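You operate a simulated robot arm through the tools that you are given. There is no shell and no other tool.

Carry out the task below with a simulated robot arm. There is one attempt and no reset: what you move stays moved.

## Task
Swap the strainer for the stopper and run warm water up to the small bowl's line.
Fine: strainer in the white dish, tap off, heat knob on cold again.

The check looks at the end state, three seconds after you hand in, the way a careful person would. Anything else that was tipped, shoved, dropped, spilled or broken makes it a failure. A push-on lid holds only when it is set on centred and level and pressed home; a screw cap is set on level and turned clockwise until tight.

## Robot
A 7-joint arm with a two-finger parallel gripper, fixed in place. Base frame: the origin is at the foot of the arm, x ahead of it, y to its left, z up; the work surface is at about z = 910. Lengths are in mm, angles in degrees, forces in N, time in s.
Its first joint turns from -166.0 to 166.0 degrees. Payload 4.4 kg.
Tool frame: the origin (TCP) lies between the finger pads and is the grasp point; the fingertips stand 23 mm ahead of it; z points along the fingers, y is the line along which they close. The gripper opens to 94 mm. The fingers are 38 mm wide and 10 mm thick; the gripper's body (54 by 96 mm) begins 39 mm behind the TCP.
Orientation is told as [roll, pitch, yaw] about the base's x, y, z axes, in that order, counted from this pose: with the fingers straight down and closing along the base's y, the tool's x points along the base's -x, its y along +y and its z along -z.

## Interface
- The arm moves only by the tool nudge_tool. Its argument "steps" is one flat list of numbers, 7 for each row, row after row: the turn, a rotation vector about the tool's x, y, z in degrees, then the shift along the tool's x, y, z in mm, then the opening, from 0 (shut) to 1 (fully open). In form: [ax, ay, az, dx, dy, dz, grip, ax, ay, az, dx, dy, dz, grip, ...]. A call has 1 to 20 rows; each row shifts and turns the commanded pose from where the row before left it, along the tool's axes as they then stand. Each row takes 0.2 s and may step no farther than 50 mm and 8.6 degrees from the row before; otherwise, or with a gripper value out of range, the whole call is refused. Where a pose cannot be reached the arm comes as near as it can. A force on the tool above 90 N (or 10 N above the force at the start of the call, whichever is more), or a blocked arm, ends the call early, and 0.2 s more pass. The fingers move at their own pace (about 72 mm/s each) and stop on an object; they squeeze with about 38 N. The grip force told is the motor's: it shows also when the fingers shut on nothing. Time passes only in rows, and 0.2 s behind the last, so rows that do not move let the fingers close. The reply holds the time, the measured pose of the TCP, the force on the tool along the base axes, the opening and the grip force, in the units named above and with some noise, with the torque about the TCP (base axes, N m) and any sound that the robot's microphone picked up, and new pictures: "views" is both (left out), scene, wrist or none.
- Cameras (640 x 400 px; columns grow to the right, rows downward): "scene" is fixed at [398.7, 500.6, 1442.2]; the picture's right is [-0.70, -0.72, 0.00], its down [-0.53, 0.52, -0.67] and it looks along [0.48, -0.47, -0.74] (base axes); focal length 240 px, centre (320, 200). "wrist" rides on the gripper at [86, 16, -74] in the tool frame; the picture's right is [-0.18, 0.98, 0.00], its down [-0.58, -0.11, -0.81] and it looks along [-0.79, -0.15, 0.59] (tool axes); focal length 243 px, centre (320, 200). There is no depth. A picture from a camera that has moved, and an enlarged one, comes with that camera's place and axes in the base frame and with its lens.
- inspect(camera, box): a new picture of the part [left, top, right, bottom] of that camera's present view, enlarged. It takes no simulated time.
- close_job(): hands the job in; it is judged then, once.

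Nothing tells you positions but the pictures and the camera data. Unless the task says otherwise, let go and move clear before handing in.

The tools are called after "Call:" as name(argument=value, ...) on one line, values as JSON. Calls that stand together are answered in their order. nudge_tool: Moves the arm, as the interface text tells. Its arguments: {"type":"object","properties":{"steps":{"type":"array"},"views":{"type":"string","enum":["both","scene","wrist","none"]}},"required":["steps"]} The other tools are called the same way: inspect (camera, box) takes an enlarged picture of a part of a camera's view; close_job () hands the job in.

At the start:

```text
clock: 0.0
position: [640.7, 235.0, 1235.6]
ee_rot: [0.0, 0.0, 0.0]
force: [0.6, -0.1, 0.5]
ft_torque: [0.02, -0.02, -0.02]
opening: 93.8
grip_force: 0.2
```

scene: 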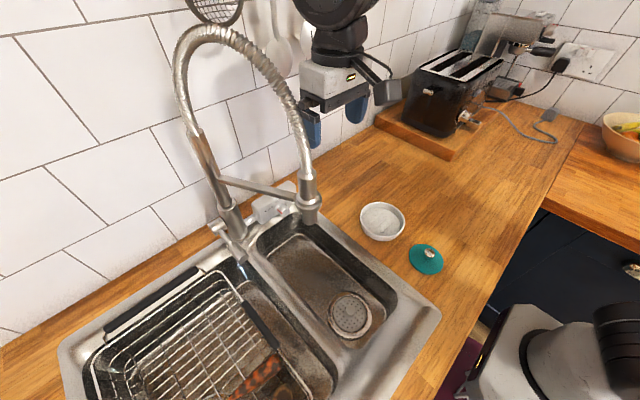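
wrist: 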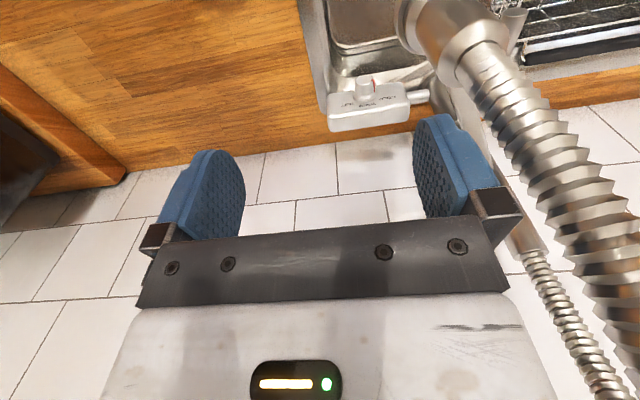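

The scene shows a double sink with a spring tap, a strainer in the small bowl, a white dish and a teal stopper on the counter. Before moving anything I'll take closer looks.

Call:
inspect(camera="scene", box=[240, 200, 400, 300])

Call:
inspect(camera="scene", box=[300, 250, 460, 350])

Call:
inspect(camera="scene", box=[180, 170, 340, 270])

Call:
inspect(camera="wrist", box=[300, 0, 460, 100])

Call:
inspect(camera="wrist", box=[320, 60, 448, 140])

Call:
inspect(camera="scene", box=[340, 180, 460, 280])

```text
4.00 times, centred on (320, 250) of scene
camera zoom: at [398.7, 500.6, 1442.2], right [-0.7, -0.72, 0.0], down [-0.53, 0.52, -0.67], along [0.48, -0.47, -0.74], focal length 958 px, centre (320, 0)
```

zoom: 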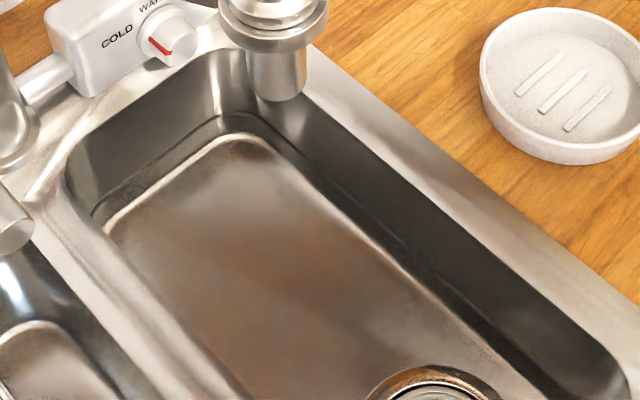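

```text
4.00 times, centred on (380, 300) of scene
camera zoom: at [398.7, 500.6, 1442.2], right [-0.7, -0.72, 0.0], down [-0.53, 0.52, -0.67], along [0.48, -0.47, -0.74], focal length 958 px, centre (80, -200)
```

zoom: 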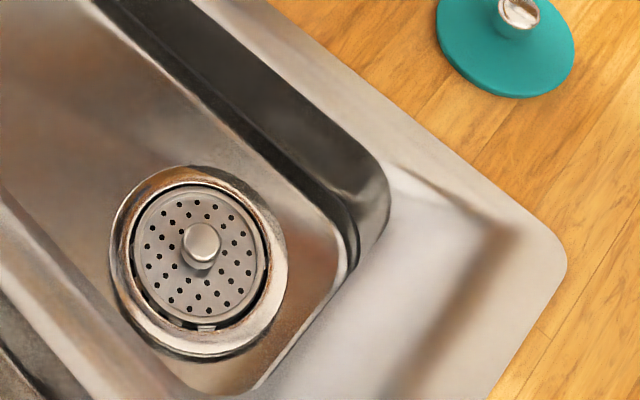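

```text
4.00 times, centred on (260, 220) of scene
camera zoom: at [398.7, 500.6, 1442.2], right [-0.7, -0.72, 0.0], down [-0.53, 0.52, -0.67], along [0.48, -0.47, -0.74], focal length 958 px, centre (560, 120)
```

zoom: 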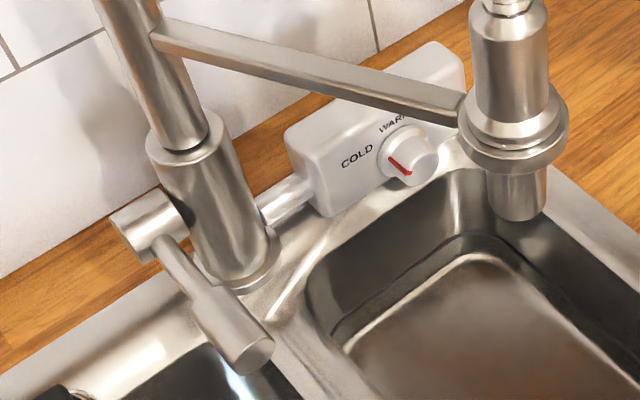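

```text
4.00 times, centred on (380, 50) of wrist
camera zoom: at [553.8, 251.0, 1312.3], right [0.18, 0.98, 0.0], down [0.58, -0.11, 0.81], along [0.79, -0.15, -0.59], focal length 970 px, centre (80, 800)
```

zoom: 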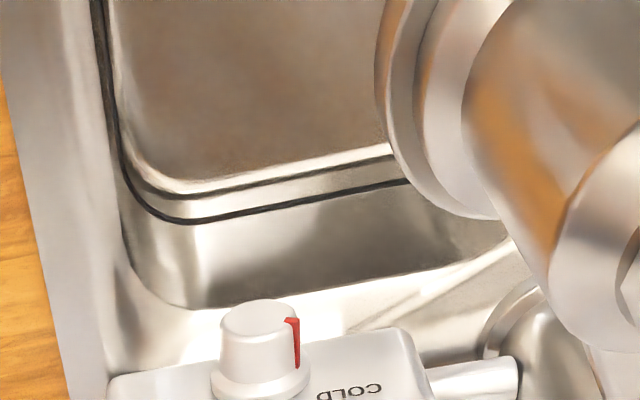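

```text
5.00 times, centred on (384, 100) of wrist
camera zoom: at [553.8, 251.0, 1312.3], right [0.18, 0.98, 0.0], down [0.58, -0.11, 0.81], along [0.79, -0.15, -0.59], focal length 1213 px, centre (0, 700)
```

zoom: 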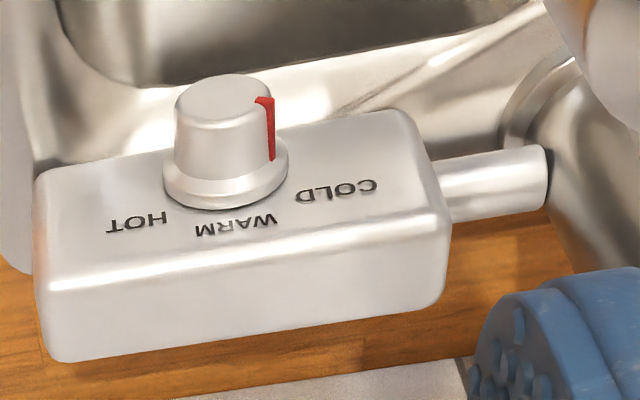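

```text
4.00 times, centred on (400, 230) of scene
camera zoom: at [398.7, 500.6, 1442.2], right [-0.7, -0.72, 0.0], down [-0.53, 0.52, -0.67], along [0.48, -0.47, -0.74], focal length 958 px, centre (0, 80)
```

zoom: 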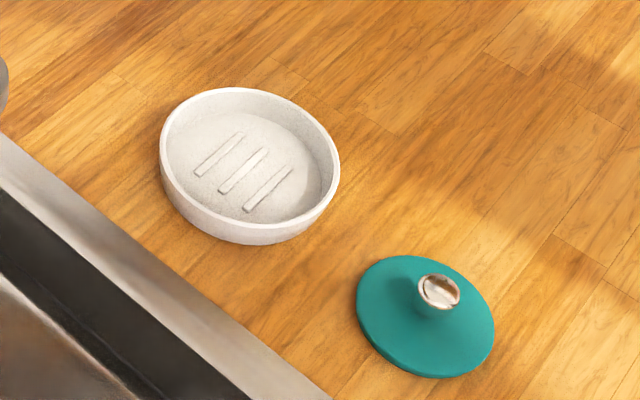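

The strainer sits at the front end of the small bowl, with the white dish and stopper to its right (−y). The heat knob is on the box behind the bowl, its marker pointing at COLD. I'll back the arm away from the hose and get a better wrist view of the bowl, line, knob and lever.

Call:
nudge_tool(steps=[0, 0, 0, 45, 0, 0, 1, 0, 0, 0, 45, 0, 0, 1, 0, 0, 0, 45, 0, 0, 1, 0, 0, 0, 45, 0, 0, 1, 0, 0, 0, 0, 30, 30, 1, 0, 0, 0, 0, 30, 30, 1])

```text
clock: 1.4
position: [461.9, 296.1, 1177.5]
ee_rot: [0.1, -0.1, 0.0]
force: [0.4, 0.0, -0.1]
ft_torque: [0.01, 0.04, 0.02]
opening: 94.1
grip_force: 0.2
camera wrist: at [373.0, 312.1, 1251.8], right [0.18, 0.98, 0.0], down [0.58, -0.11, 0.81], along [0.79, -0.15, -0.59], focal length 243 px, centre (320, 200)
```

scene: 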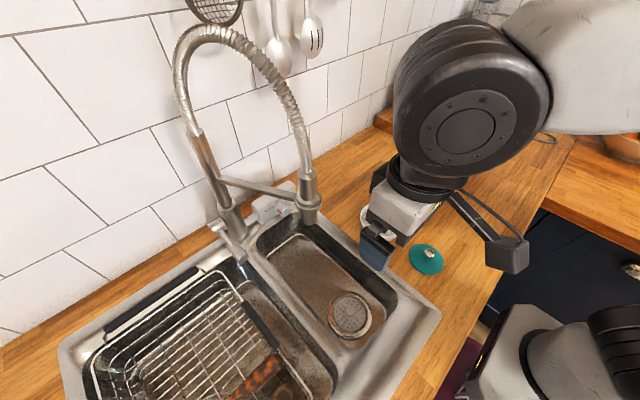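
wrist: 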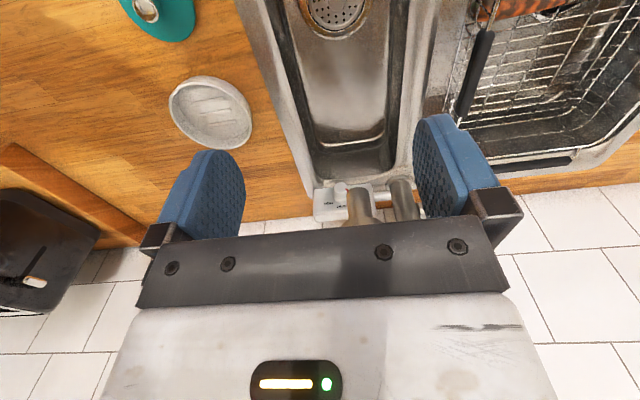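

From here the wrist camera sees the whole small bowl, the dish, and part of the stopper. I'll enlarge these views to triangulate.

Call:
inspect(camera="wrist", box=[240, 0, 400, 100])

Call:
inspect(camera="wrist", box=[280, 130, 440, 230])

Call:
inspect(camera="wrist", box=[110, 0, 270, 100])

Call:
inspect(camera="wrist", box=[120, 60, 280, 160])

```text
4.00 times, centred on (320, 50) of wrist
camera zoom: at [373.0, 312.1, 1251.8], right [0.18, 0.98, 0.0], down [0.58, -0.11, 0.81], along [0.79, -0.15, -0.59], focal length 970 px, centre (320, 800)
```

zoom: 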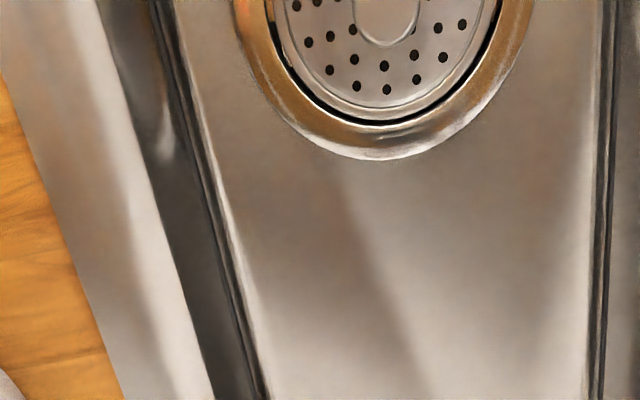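

```text
4.00 times, centred on (360, 180) of wrist
camera zoom: at [373.0, 312.1, 1251.8], right [0.18, 0.98, 0.0], down [0.58, -0.11, 0.81], along [0.79, -0.15, -0.59], focal length 970 px, centre (160, 280)
```

zoom: 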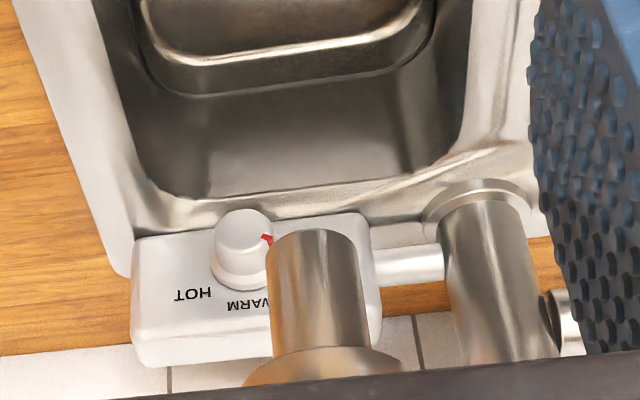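

```text
4.00 times, centred on (190, 50) of wrist
camera zoom: at [373.0, 312.1, 1251.8], right [0.18, 0.98, 0.0], down [0.58, -0.11, 0.81], along [0.79, -0.15, -0.59], focal length 970 px, centre (840, 800)
```

zoom: 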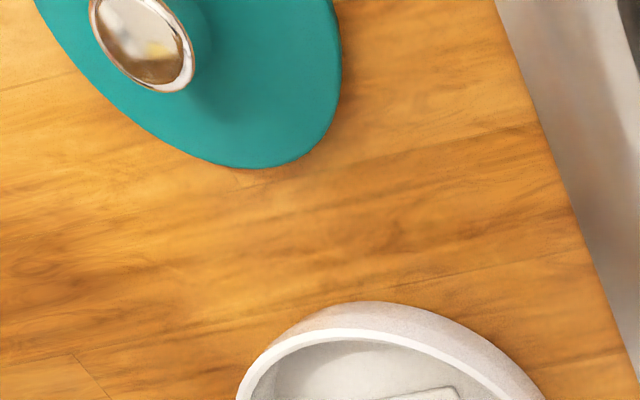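

```text
4.00 times, centred on (200, 110) of wrist
camera zoom: at [373.0, 312.1, 1251.8], right [0.18, 0.98, 0.0], down [0.58, -0.11, 0.81], along [0.79, -0.15, -0.59], focal length 970 px, centre (800, 560)
```

zoom: 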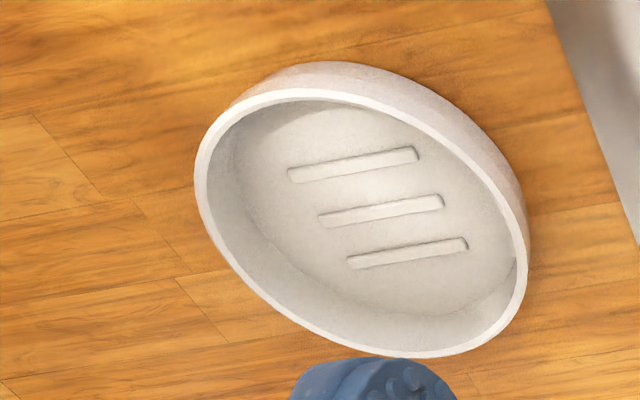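

Spout end triangulates to about (615, 316, 1066), over the small bowl; the heat knob is near (767, 282, 942). Next I'll go lower and pitch the tool to see the knob face, the lever and the bowl wall from the front, staying well short of the spout.

Call:
nudge_tool(steps=[0, 0, 0, -12, 0, 40, 1, 0, 0, 0, -12, 0, 40, 1, 0, 0, 0, -12, 0, 40, 1, 0, 0, 0, -12, 0, 30, 1, 0, -7.5, 0, 0, 0, 0, 1, 0, -7.5, 0, 0, 0, 0, 1, 0, -7.5, 0, 0, 0, 0, 1, 0, -7.5, 0, 0, 0, 0, 1])

Call:
inspect(camera="wrist", box=[240, 130, 400, 230])

Call:
inspect(camera="wrist", box=[240, 50, 400, 150])

```text
clock: 3.2
position: [509.8, 295.6, 1026.5]
ee_rot: [0.0, -30.2, 0.0]
force: [-0.2, 0.0, -0.2]
ft_torque: [0.02, 0.01, 0.01]
opening: 94.2
grip_force: 0.1
camera wrist: at [396.9, 311.2, 1049.0], right [0.16, 0.98, 0.09], down [0.1, -0.11, 0.99], along [0.98, -0.15, -0.11], focal length 243 px, centre (320, 200)
```

scene: 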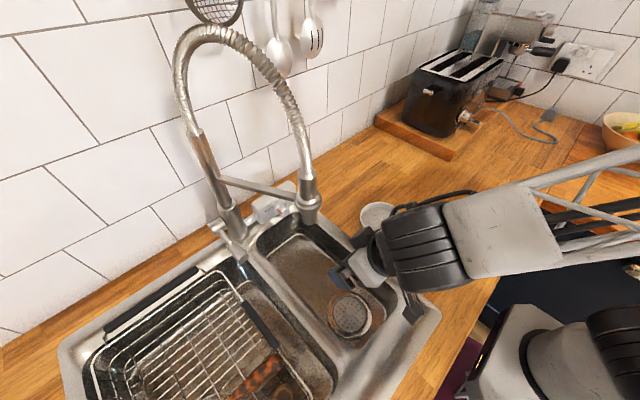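
wrist: 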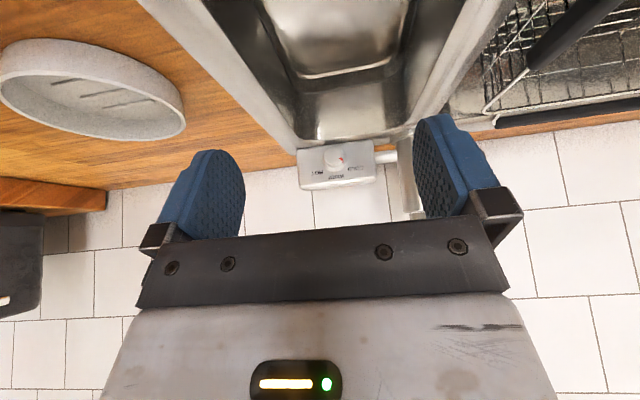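

```text
4.00 times, centred on (320, 180) of wrist
camera zoom: at [396.9, 311.2, 1049.0], right [0.16, 0.98, 0.09], down [0.1, -0.11, 0.99], along [0.98, -0.15, -0.11], focal length 970 px, centre (320, 280)
```

zoom: 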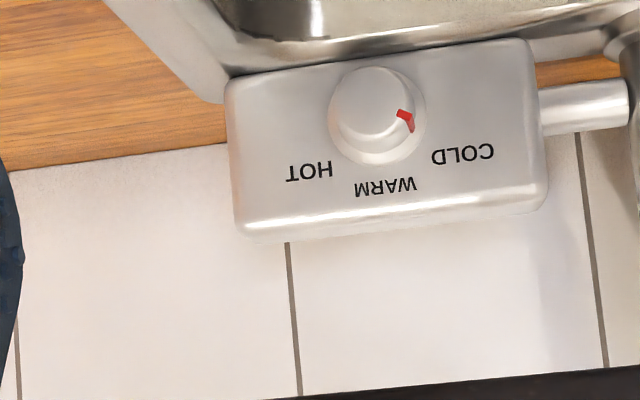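

```text
4.00 times, centred on (320, 100) of wrist
camera zoom: at [396.9, 311.2, 1049.0], right [0.16, 0.98, 0.09], down [0.1, -0.11, 0.99], along [0.98, -0.15, -0.11], focal length 970 px, centre (320, 600)
```

zoom: 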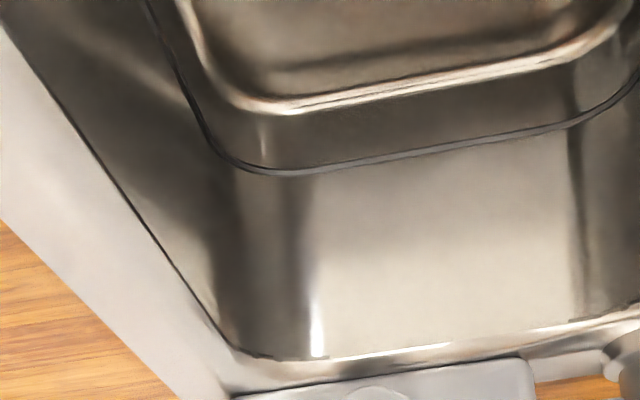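

The knob face is clear: marker on COLD, with WARM about 60° clockwise as seen from the front. The fill line is a dark groove around the bowl wall. Now I'll slide left to view the lever.

Call:
nudge_tool(steps=[0, 0, 0, 0, 40, -8, 1, 0, 0, 0, 0, 40, -8, 1, 0, 0, 0, 0, 40, -8, 1, 0, 0, 0, 0, 20, 0, 1])

Call:
inspect(camera="wrist", box=[220, 110, 420, 235])

Call:
inspect(camera="wrist", box=[220, 0, 420, 125])

```text
clock: 4.2
position: [496.7, 434.8, 1048.6]
ee_rot: [0.0, -30.1, 0.0]
force: [0.0, 0.1, -0.3]
ft_torque: [-0.04, 0.01, 0.0]
opening: 94.1
grip_force: 0.0
camera wrist: at [384.1, 450.7, 1070.9], right [0.16, 0.98, 0.09], down [0.1, -0.11, 0.99], along [0.98, -0.15, -0.12], focal length 243 px, centre (320, 200)
```

scene: 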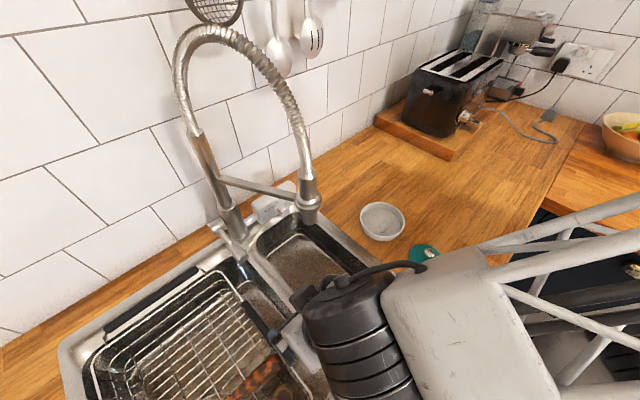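
wrist: 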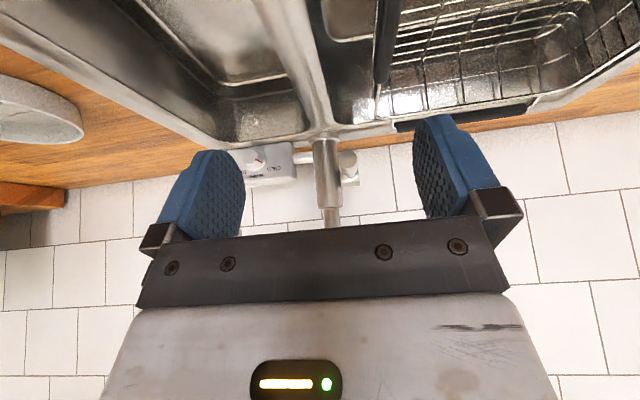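

```text
3.20 times, centred on (320, 172) of wrist
camera zoom: at [384.1, 450.7, 1070.9], right [0.16, 0.98, 0.09], down [0.1, -0.11, 0.99], along [0.98, -0.15, -0.12], focal length 776 px, centre (320, 288)
```

zoom: 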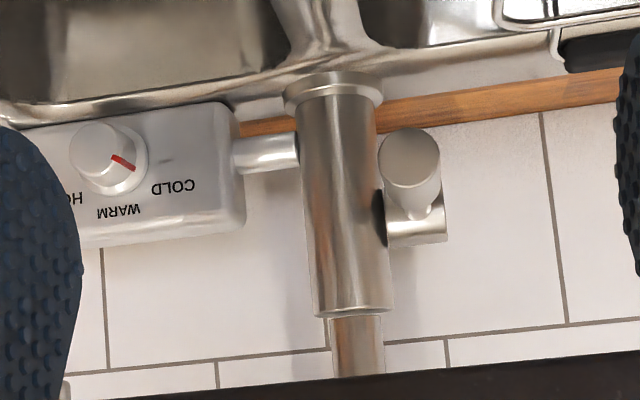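

```text
3.20 times, centred on (320, 62) of wrist
camera zoom: at [384.1, 450.7, 1070.9], right [0.16, 0.98, 0.09], down [0.1, -0.11, 0.99], along [0.98, -0.15, -0.12], focal length 776 px, centre (320, 640)
```

zoom: 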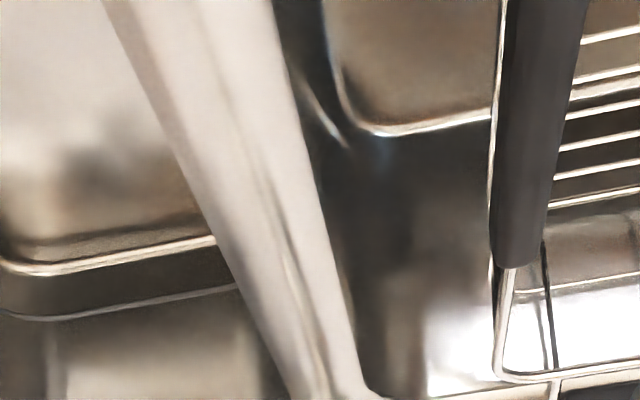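

The lever ends near (688, 442, 985), pointing at the robot from a hub at about (790, 443, 993). Now I'll return to vertical and look down at the strainer and drain.

Call:
nudge_tool(steps=[0, 7.5, 0, 0, 0, -20, 1, 0, 7.5, 0, 0, 0, -20, 1, 0, 7.5, 0, 0, 0, -20, 1, 0, 7.6, 0, 0, -30, 0, 1, 0, 0, 0, 0, -45, 0, 1, 0, 0, 0, 0, -45, 0, 1])

Call:
inspect(camera="wrist", box=[240, 0, 400, 100])

```text
clock: 5.6
position: [471.8, 311.4, 1102.5]
ee_rot: [0.0, 0.1, 0.0]
force: [0.0, -0.1, -0.6]
ft_torque: [0.0, 0.02, 0.0]
opening: 94.0
grip_force: 0.1
camera wrist: at [385.9, 328.6, 1178.2], right [0.18, 0.98, 0.0], down [0.58, -0.11, 0.81], along [0.79, -0.15, -0.59], focal length 243 px, centre (320, 200)
```

scene: 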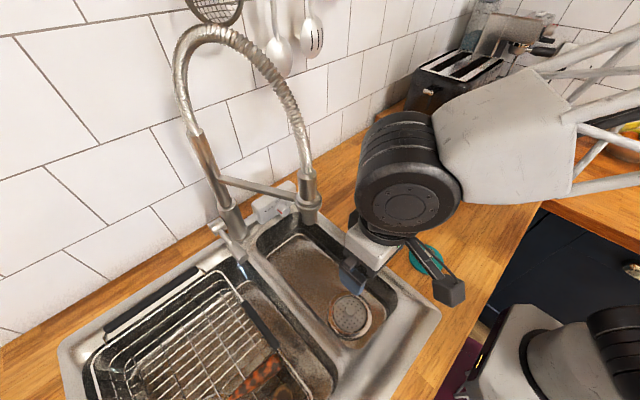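
wrist: 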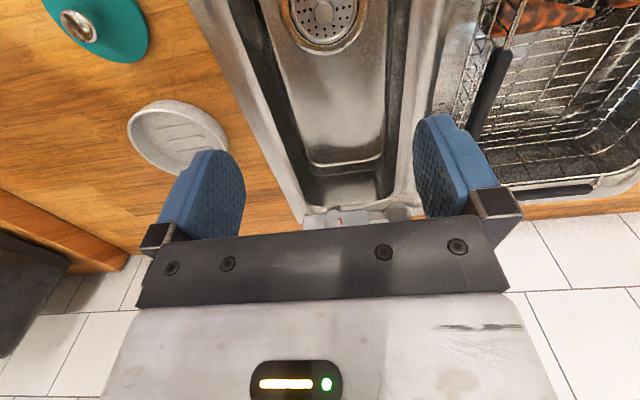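

```text
4.00 times, centred on (320, 50) of wrist
camera zoom: at [385.9, 328.6, 1178.2], right [0.18, 0.98, 0.0], down [0.58, -0.11, 0.81], along [0.79, -0.15, -0.59], focal length 970 px, centre (320, 800)
```

zoom: 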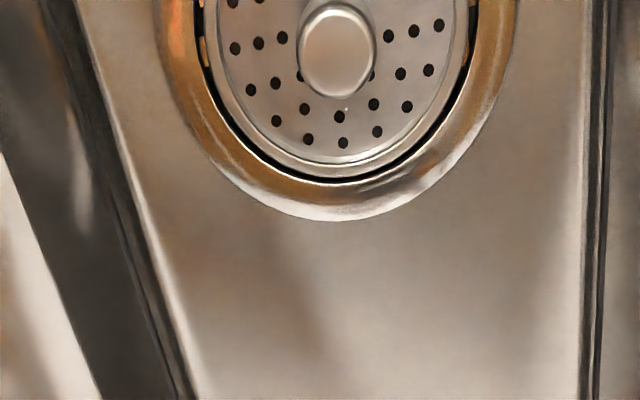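

The strainer's knob top triangulates to about (482, 316, 846), in a shallow bowl (floor near z 828). I'll tilt 15° so the wrist camera clears the sink's front edge, part-close the fingers, and descend to just above it.

Call:
nudge_tool(steps=[0, 7.5, 0, 0, 0, 0, 0.5, 0, 7.5, 0, 0, 0, 0, 0.5, 0, 0, 0, -11.8, 0.9, 32.5, 0.5, 0, 0, 0, -11.8, 0.9, 32.5, 0.5, 0, 0, 0, -11.8, 0.9, 32.5, 0.5, 0, 0, 0, -11.8, 0.9, 32.5, 0.5, 0, 0, 0, -11.8, 0.9, 32.5, 0.5])

Call:
inspect(camera="wrist", box=[220, 50, 420, 175])

Call:
inspect(camera="scene", box=[300, 230, 460, 330])

```text
clock: 7.2
position: [488.8, 318.6, 931.4]
ee_rot: [0.0, 15.0, -0.1]
force: [-0.2, -0.6, 0.3]
ft_torque: [-0.01, -0.02, 0.02]
opening: 47.0
grip_force: 0.0
camera wrist: at [423.7, 334.8, 1026.4], right [0.18, 0.98, -0.05], down [0.77, -0.11, 0.63], along [0.61, -0.15, -0.78], focal length 243 px, centre (320, 200)
```

scene: 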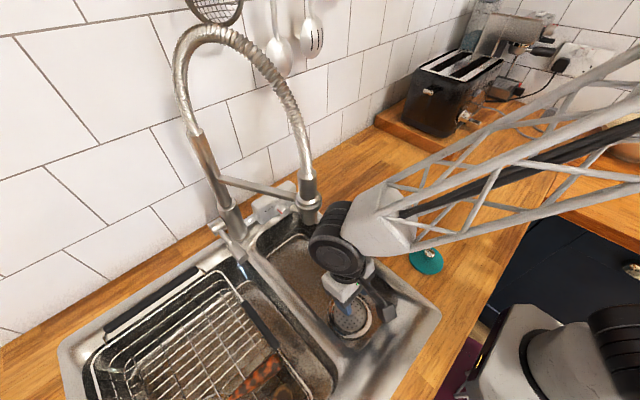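
wrist: 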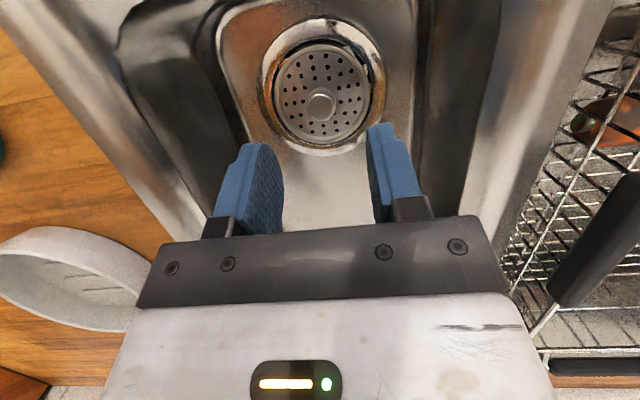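

```text
3.20 times, centred on (320, 112) of wrist
camera zoom: at [423.7, 334.8, 1026.4], right [0.18, 0.98, -0.05], down [0.77, -0.11, 0.63], along [0.61, -0.15, -0.78], focal length 776 px, centre (320, 480)
```

zoom: 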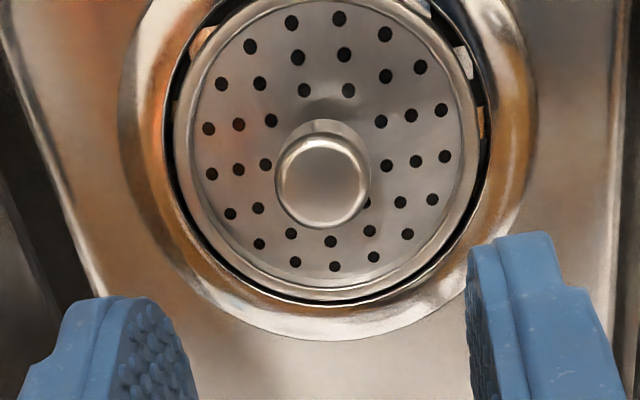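

```text
4.00 times, centred on (380, 280) of scene
camera zoom: at [398.7, 500.6, 1442.2], right [-0.7, -0.72, 0.0], down [-0.53, 0.52, -0.67], along [0.48, -0.47, -0.74], focal length 958 px, centre (80, -120)
```

zoom: 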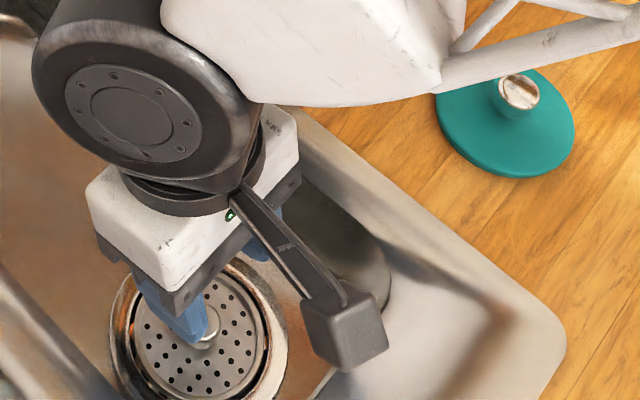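

The fingers are lined up over the strainer's knob (about 21 mm across, standing roughly 20 mm above the plate). I'll descend around it.

Call:
nudge_tool(steps=[0, 0, 0, -5.4, -0.8, 24.2, 0.5, 0, 0, 0, -5.4, -0.8, 24.2, 0.5, 0, 0, 0, -2.7, -0.4, 12.1, 0.5, 0, 0, 0, -2.7, -0.4, 12.1, 0.5])

Call:
inspect(camera="wrist", box=[220, 100, 420, 225])

Call:
inspect(camera="scene", box=[300, 240, 460, 340])

```text
clock: 8.2
position: [484.9, 315.5, 856.4]
ee_rot: [0.0, 15.0, 0.1]
force: [-0.2, -0.2, 0.3]
ft_torque: [0.0, 0.01, 0.02]
opening: 47.0
grip_force: 0.1
camera wrist: at [421.0, 333.2, 951.4], right [0.18, 0.98, -0.05], down [0.77, -0.11, 0.63], along [0.61, -0.15, -0.78], focal length 243 px, centre (320, 200)
```

scene: 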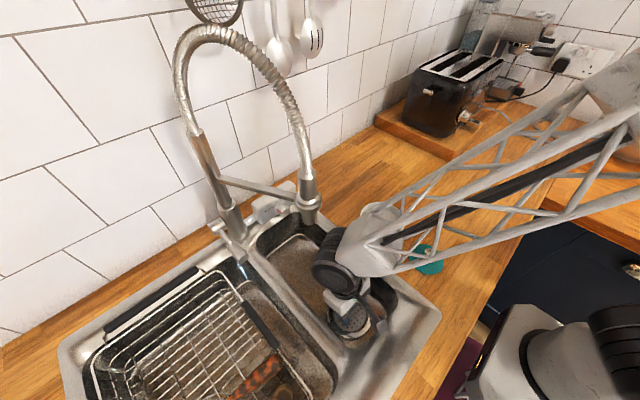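
wrist: 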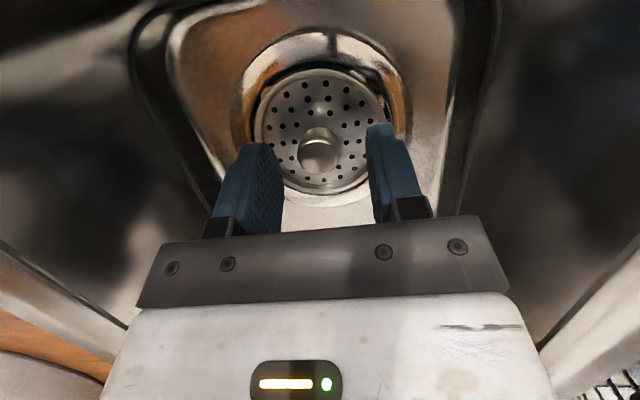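

```text
3.20 times, centred on (320, 162) of wrist
camera zoom: at [421.0, 333.2, 951.4], right [0.18, 0.98, -0.05], down [0.77, -0.11, 0.63], along [0.61, -0.15, -0.78], focal length 776 px, centre (320, 320)
```

zoom: 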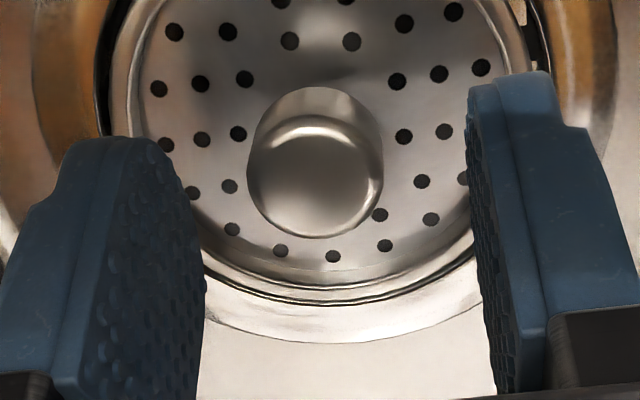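

```text
4.00 times, centred on (380, 290) of scene
camera zoom: at [398.7, 500.6, 1442.2], right [-0.7, -0.72, 0.0], down [-0.53, 0.52, -0.67], along [0.48, -0.47, -0.74], focal length 958 px, centre (80, -160)
```

zoom: 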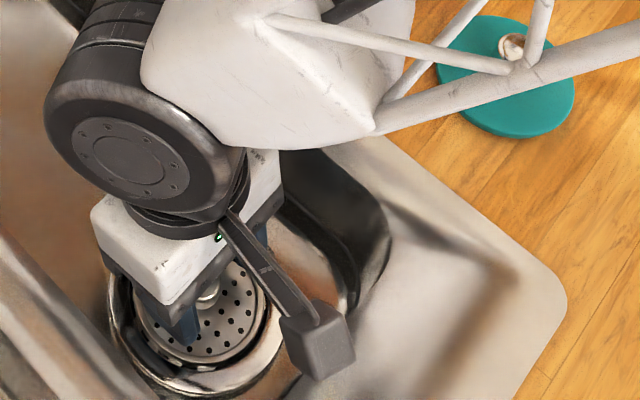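

The fingers straddle the knob. I'll lower a few more mm while watching the force, to get a deeper grip.

Call:
nudge_tool(steps=[0, 0, 0, -0.8, 0.5, 3, 0.5, 0, 0, 0, -0.8, 0.5, 3, 0.5], views="none")

```text
clock: 8.8
position: [485.4, 318.6, 850.0]
ee_rot: [0.0, 15.2, 0.0]
force: [0.9, 0.4, -0.1]
ft_torque: [0.0, 0.01, 0.04]
opening: 47.1
grip_force: 0.1
```

Call:
nudge_tool(steps=[0, 0, 0, -0.6, -0.5, 2, 0.5, 0, 0, 0, -0.6, -0.5, 2, 0.5], views="wrist")

Call:
inspect(camera="wrist", box=[220, 100, 420, 225])

```text
clock: 9.4
position: [486.5, 317.6, 845.7]
ee_rot: [0.0, 15.2, 0.0]
force: [0.2, 0.6, -0.4]
ft_torque: [0.02, -0.03, -0.03]
opening: 47.1
grip_force: 0.0
camera wrist: at [421.6, 333.1, 940.6], right [0.18, 0.98, -0.05], down [0.77, -0.11, 0.63], along [0.61, -0.15, -0.78], focal length 243 px, centre (320, 200)
```

wrist: 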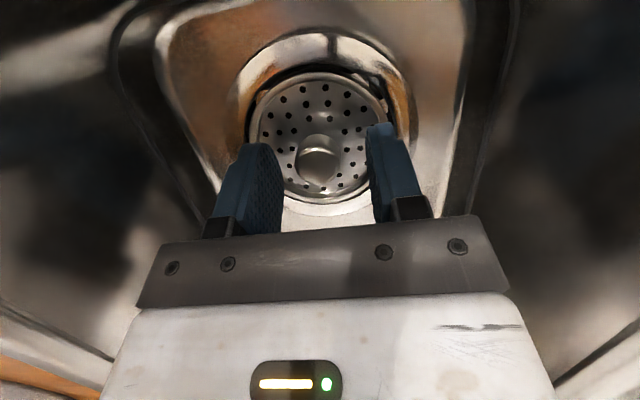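

```text
3.20 times, centred on (320, 162) of wrist
camera zoom: at [421.6, 333.1, 940.6], right [0.18, 0.98, -0.05], down [0.77, -0.11, 0.63], along [0.61, -0.15, -0.78], focal length 776 px, centre (320, 320)
```

zoom: 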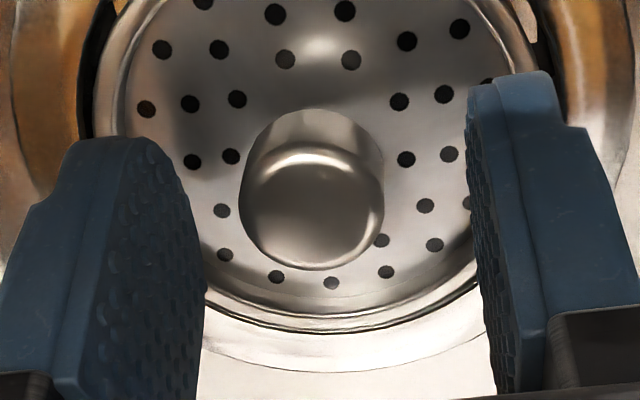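

The knob is well between the pads. Closing now.

Call:
nudge_tool(steps=[0, 0, 0, 0, 0, 0, 0, 0, 0, 0, 0, 0, 0, 0, 0, 0, 0, 0, 0, 0, 0], views="wrist")

Call:
inspect(camera="wrist", box=[220, 100, 420, 225])

```text
clock: 10.2
position: [486.3, 316.8, 846.1]
ee_rot: [-0.1, 15.2, 0.0]
force: [1.1, 0.1, -0.8]
ft_torque: [-0.02, -0.05, -0.01]
opening: 22.6
grip_force: 38.1
camera wrist: at [421.6, 333.0, 940.7], right [0.18, 0.98, -0.05], down [0.77, -0.11, 0.63], along [0.61, -0.15, -0.78], focal length 243 px, centre (320, 200)
```

wrist: 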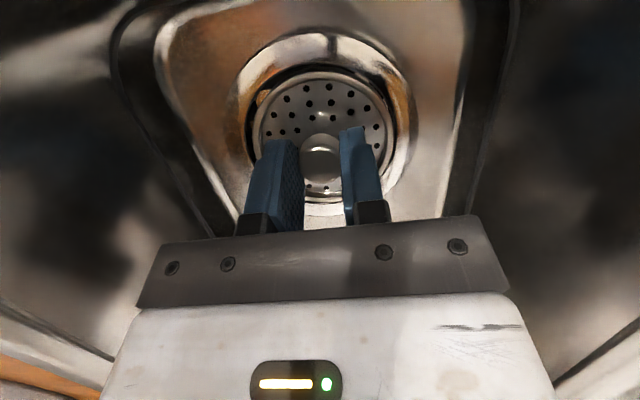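

```text
3.20 times, centred on (320, 162) of wrist
camera zoom: at [421.6, 333.0, 940.7], right [0.18, 0.98, -0.05], down [0.77, -0.11, 0.63], along [0.61, -0.15, -0.78], focal length 776 px, centre (320, 320)
```

zoom: 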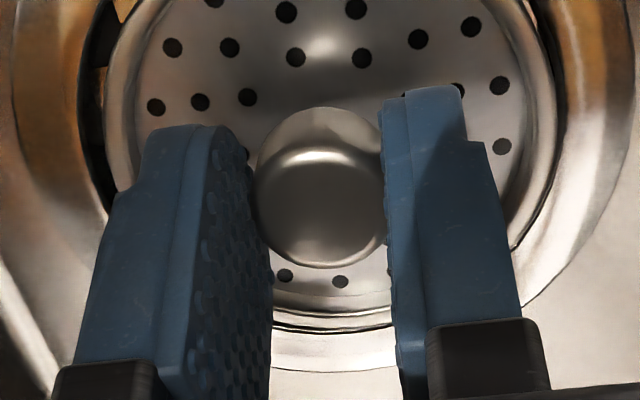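

Gripped at 22.6 mm opening. Lifting straight up slowly.

Call:
nudge_tool(steps=[0, 0, 0, 2.6, 0, -9.7, 0, 0, 0, 0, 5.2, 0, -19.3, 0, 0, 0, 0, 7.8, 0, -29, 0, 0, 0, 0, 10.4, 0, -38.6, 0, 0, 0, 0, 10.4, 0, -38.6, 0, 0, 0, 0, 7.8, 0, -29, 0])

Call:
inspect(camera="wrist", box=[220, 60, 420, 185])

Call:
inspect(camera="scene", box=[290, 200, 450, 300])

Call:
inspect(camera="scene", box=[290, 260, 450, 360])

```text
clock: 11.6
position: [485.8, 317.6, 1014.6]
ee_rot: [0.0, 15.0, 0.0]
force: [-0.4, -0.5, -1.0]
ft_torque: [-0.01, -0.03, -0.01]
opening: 22.2
grip_force: 38.0
camera wrist: at [421.3, 333.2, 1110.2], right [0.18, 0.98, -0.05], down [0.77, -0.11, 0.63], along [0.61, -0.15, -0.78], focal length 243 px, centre (320, 200)
```

scene: 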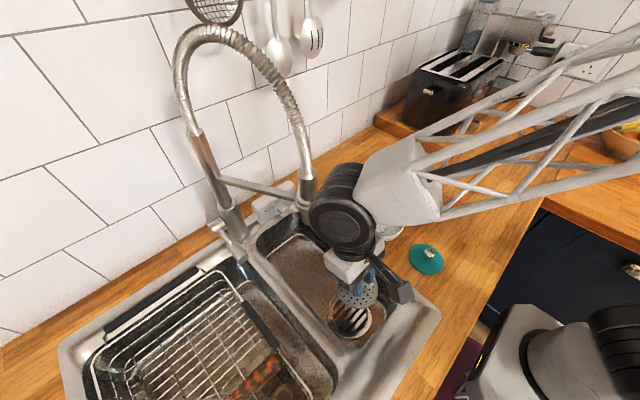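
wrist: 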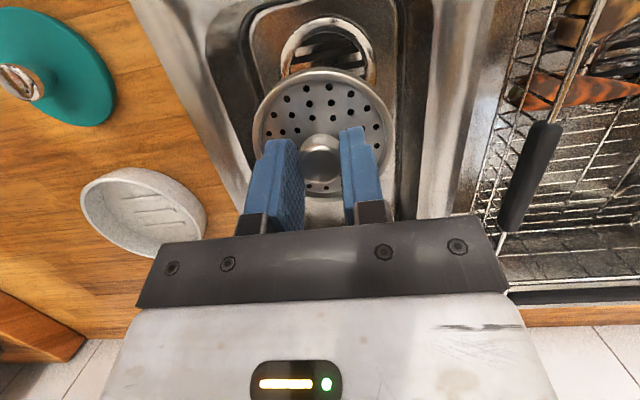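

```text
3.20 times, centred on (320, 122) of wrist
camera zoom: at [421.3, 333.2, 1110.2], right [0.18, 0.98, -0.05], down [0.77, -0.11, 0.63], along [0.61, -0.15, -0.78], focal length 776 px, centre (320, 448)
```

zoom: 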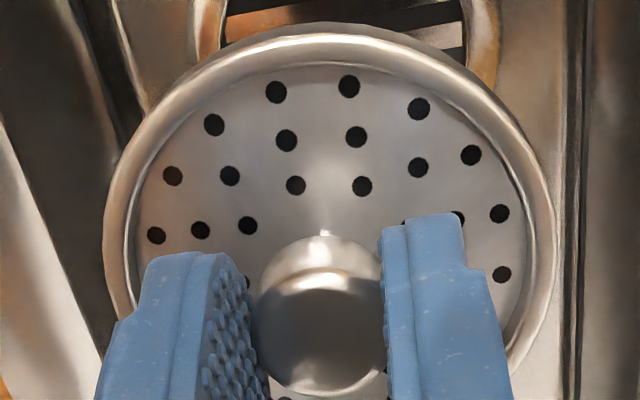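

```text
4.00 times, centred on (370, 250) of scene
camera zoom: at [398.7, 500.6, 1442.2], right [-0.7, -0.72, 0.0], down [-0.53, 0.52, -0.67], along [0.48, -0.47, -0.74], focal length 958 px, centre (120, 0)
```

zoom: 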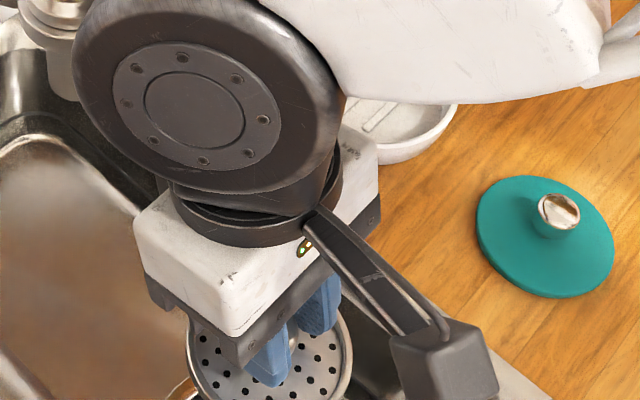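

```text
4.00 times, centred on (370, 310) of scene
camera zoom: at [398.7, 500.6, 1442.2], right [-0.7, -0.72, 0.0], down [-0.53, 0.52, -0.67], along [0.48, -0.47, -0.74], focal length 958 px, centre (120, -240)
```

zoom: 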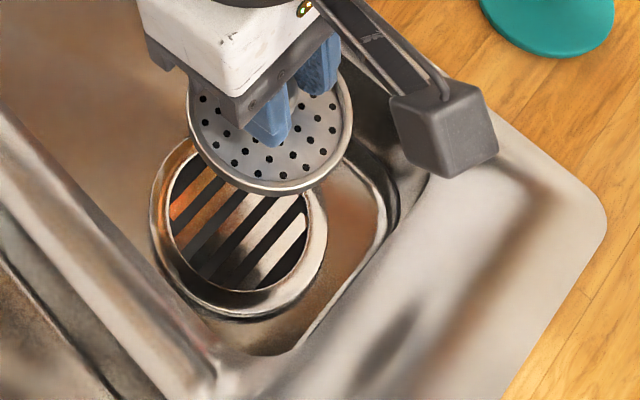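

The strainer is out and hanging level. Moving it across above the white dish at about (561, 107).

Call:
nudge_tool(steps=[0, 0, 0, -15.5, -42, -4.1, 0, 0, 0, 0, -15.5, -42, -4.1, 0, 0, 0, 0, -15.5, -42, -4.1, 0, 0, 0, 0, -15.5, -42, -4.1, 0, 0, 0, 0, -15.5, -42, -4.1, 0])

Call:
inspect(camera="wrist", box=[220, 50, 420, 175])

Call:
inspect(camera="scene", box=[320, 140, 480, 240])

```text
clock: 12.8
position: [566.6, 106.6, 1014.7]
ee_rot: [0.0, 15.1, 0.0]
force: [0.4, -0.9, -0.5]
ft_torque: [0.01, -0.04, 0.03]
opening: 22.3
grip_force: 38.2
camera wrist: at [501.6, 123.1, 1109.6], right [0.18, 0.98, -0.05], down [0.77, -0.11, 0.63], along [0.61, -0.15, -0.78], focal length 243 px, centre (320, 200)
```

scene: 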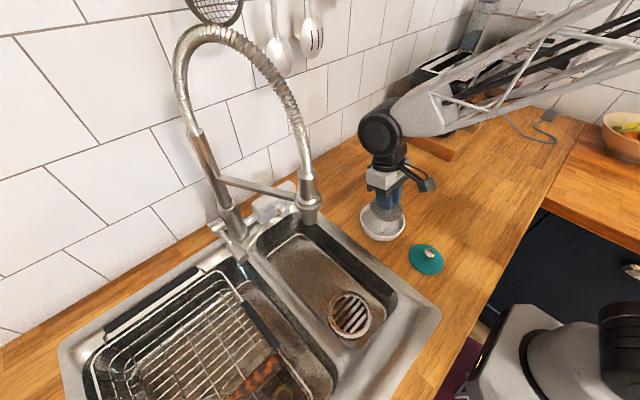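
wrist: 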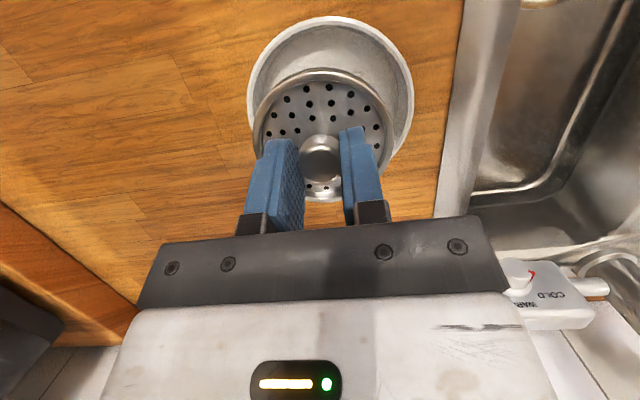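

```text
3.20 times, centred on (320, 112) of wrist
camera zoom: at [501.6, 123.1, 1109.6], right [0.18, 0.98, -0.05], down [0.77, -0.11, 0.63], along [0.61, -0.15, -0.78], focal length 776 px, centre (320, 480)
```

zoom: 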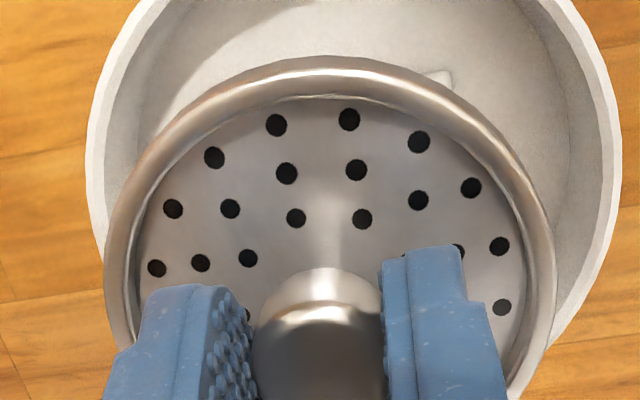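

```text
4.00 times, centred on (400, 190) of scene
camera zoom: at [398.7, 500.6, 1442.2], right [-0.7, -0.72, 0.0], down [-0.53, 0.52, -0.67], along [0.48, -0.47, -0.74], focal length 958 px, centre (0, 240)
```

zoom: 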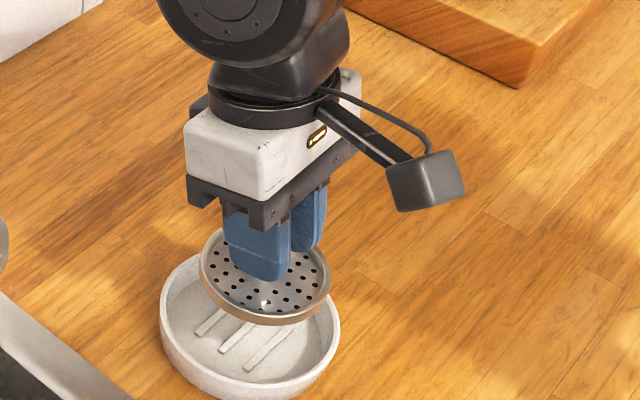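

Strainer and dish line up within a few mm. Lowering straight down.

Call:
nudge_tool(steps=[0, 0, 0, -5.2, 0.4, 19.3, 0, 0, 0, 0, -5.2, 0.4, 19.3, 0, 0, 0, 0, -3.9, 0.4, 14.5, 0])

Call:
inspect(camera="wrist", box=[220, 60, 420, 185])

Call:
inspect(camera="scene", box=[320, 150, 480, 250])

```text
clock: 13.6
position: [566.2, 109.3, 959.9]
ee_rot: [0.0, 15.1, 0.0]
force: [-0.8, -0.5, -0.7]
ft_torque: [0.05, 0.02, -0.01]
opening: 22.3
grip_force: 37.9
camera wrist: at [500.9, 125.1, 1055.8], right [0.18, 0.98, -0.05], down [0.77, -0.11, 0.63], along [0.61, -0.15, -0.78], focal length 243 px, centre (320, 200)
```

scene: 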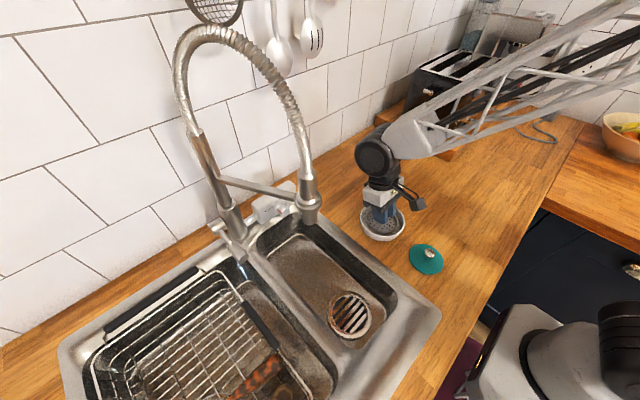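
wrist: 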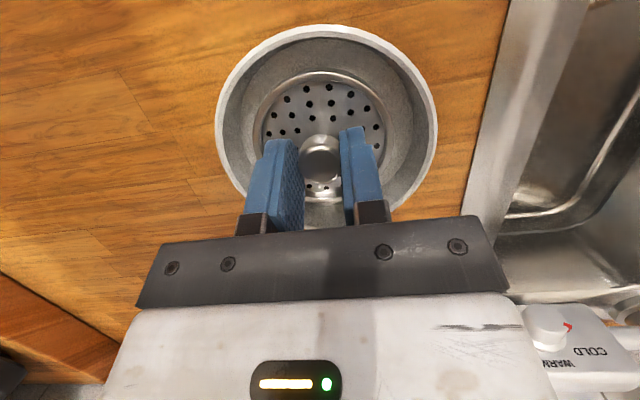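

```text
3.20 times, centred on (320, 122) of wrist
camera zoom: at [500.9, 125.1, 1055.8], right [0.18, 0.98, -0.05], down [0.77, -0.11, 0.63], along [0.61, -0.15, -0.78], focal length 776 px, centre (320, 448)
```

zoom: 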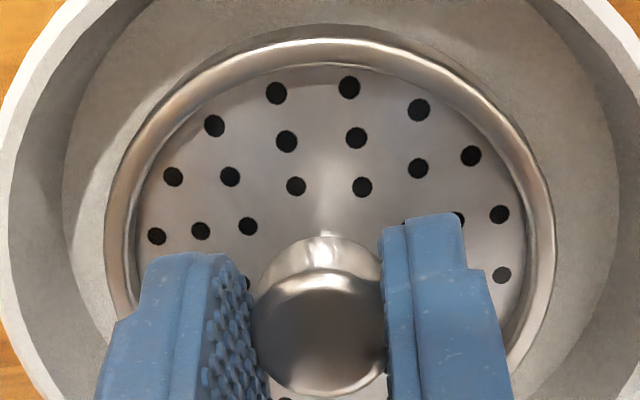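

```text
4.00 times, centred on (400, 200) of scene
camera zoom: at [398.7, 500.6, 1442.2], right [-0.7, -0.72, 0.0], down [-0.53, 0.52, -0.67], along [0.48, -0.47, -0.74], focal length 958 px, centre (0, 200)
```

zoom: 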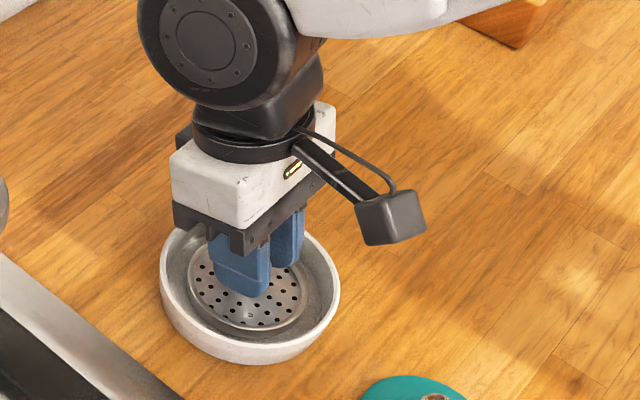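

Centred over the dish. Lowering gently until contact.

Call:
nudge_tool(steps=[0, 0, 0, -1.3, 0, 4.8, 0, 0, 0, 0, -1.3, 0, 4.8, 0], views="none")

```text
clock: 14.2
position: [565.7, 108.1, 952.1]
ee_rot: [0.2, 15.0, 0.0]
force: [4.3, 5.5, 30.1]
ft_torque: [0.1, -0.12, -0.01]
opening: 22.4
grip_force: 38.4
```

Contact (30 N up). I'll ease off slightly and release.

Call:
nudge_tool(steps=[0, 0, 0, 0.4, 0, -1.4, 0, 0, 0, 0, 0, 0, 0, 0.3, 0, 0, 0, 0, 0, 0, 0.45, 0, 0, 0, 0, 0, 0, 0.45])

Call:
inspect(camera="wrist", box=[220, 60, 420, 185])

Call:
inspect(camera="scene", box=[320, 150, 480, 250])

```text
clock: 15.2
position: [567.1, 107.0, 950.8]
ee_rot: [-0.1, 15.1, 0.0]
force: [0.2, -0.2, 0.3]
ft_torque: [-0.04, 0.0, -0.01]
opening: 42.4
grip_force: 0.1
camera wrist: at [501.5, 124.2, 1047.1], right [0.18, 0.98, -0.05], down [0.77, -0.11, 0.63], along [0.61, -0.15, -0.78], focal length 243 px, centre (320, 200)
```

scene: 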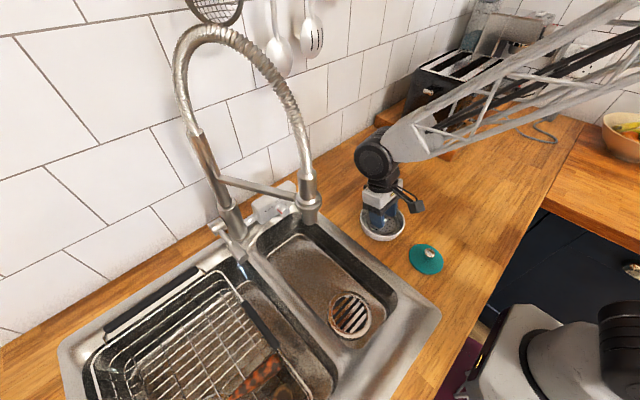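
wrist: 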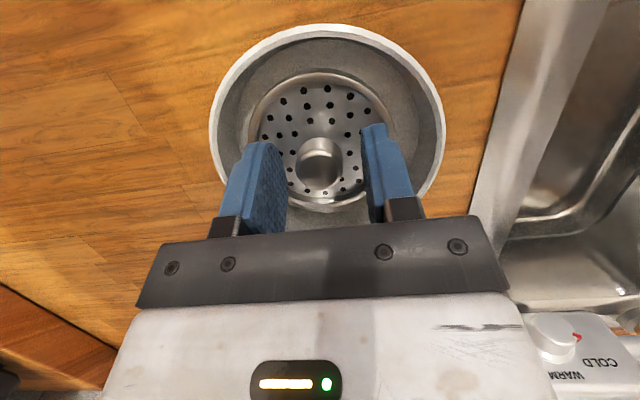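

```text
3.20 times, centred on (320, 122) of wrist
camera zoom: at [501.5, 124.2, 1047.1], right [0.18, 0.98, -0.05], down [0.77, -0.11, 0.63], along [0.61, -0.15, -0.78], focal length 776 px, centre (320, 448)
```

zoom: 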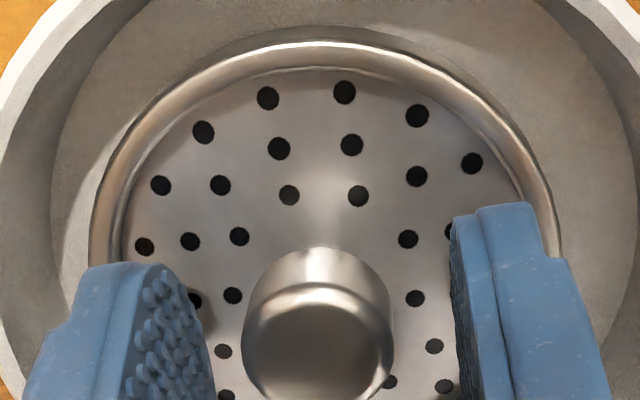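

```text
4.00 times, centred on (400, 200) of scene
camera zoom: at [398.7, 500.6, 1442.2], right [-0.7, -0.72, 0.0], down [-0.53, 0.52, -0.67], along [0.48, -0.47, -0.74], focal length 958 px, centre (0, 200)
```

zoom: 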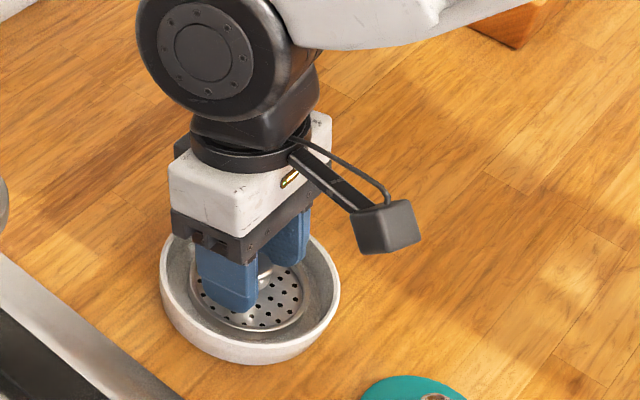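

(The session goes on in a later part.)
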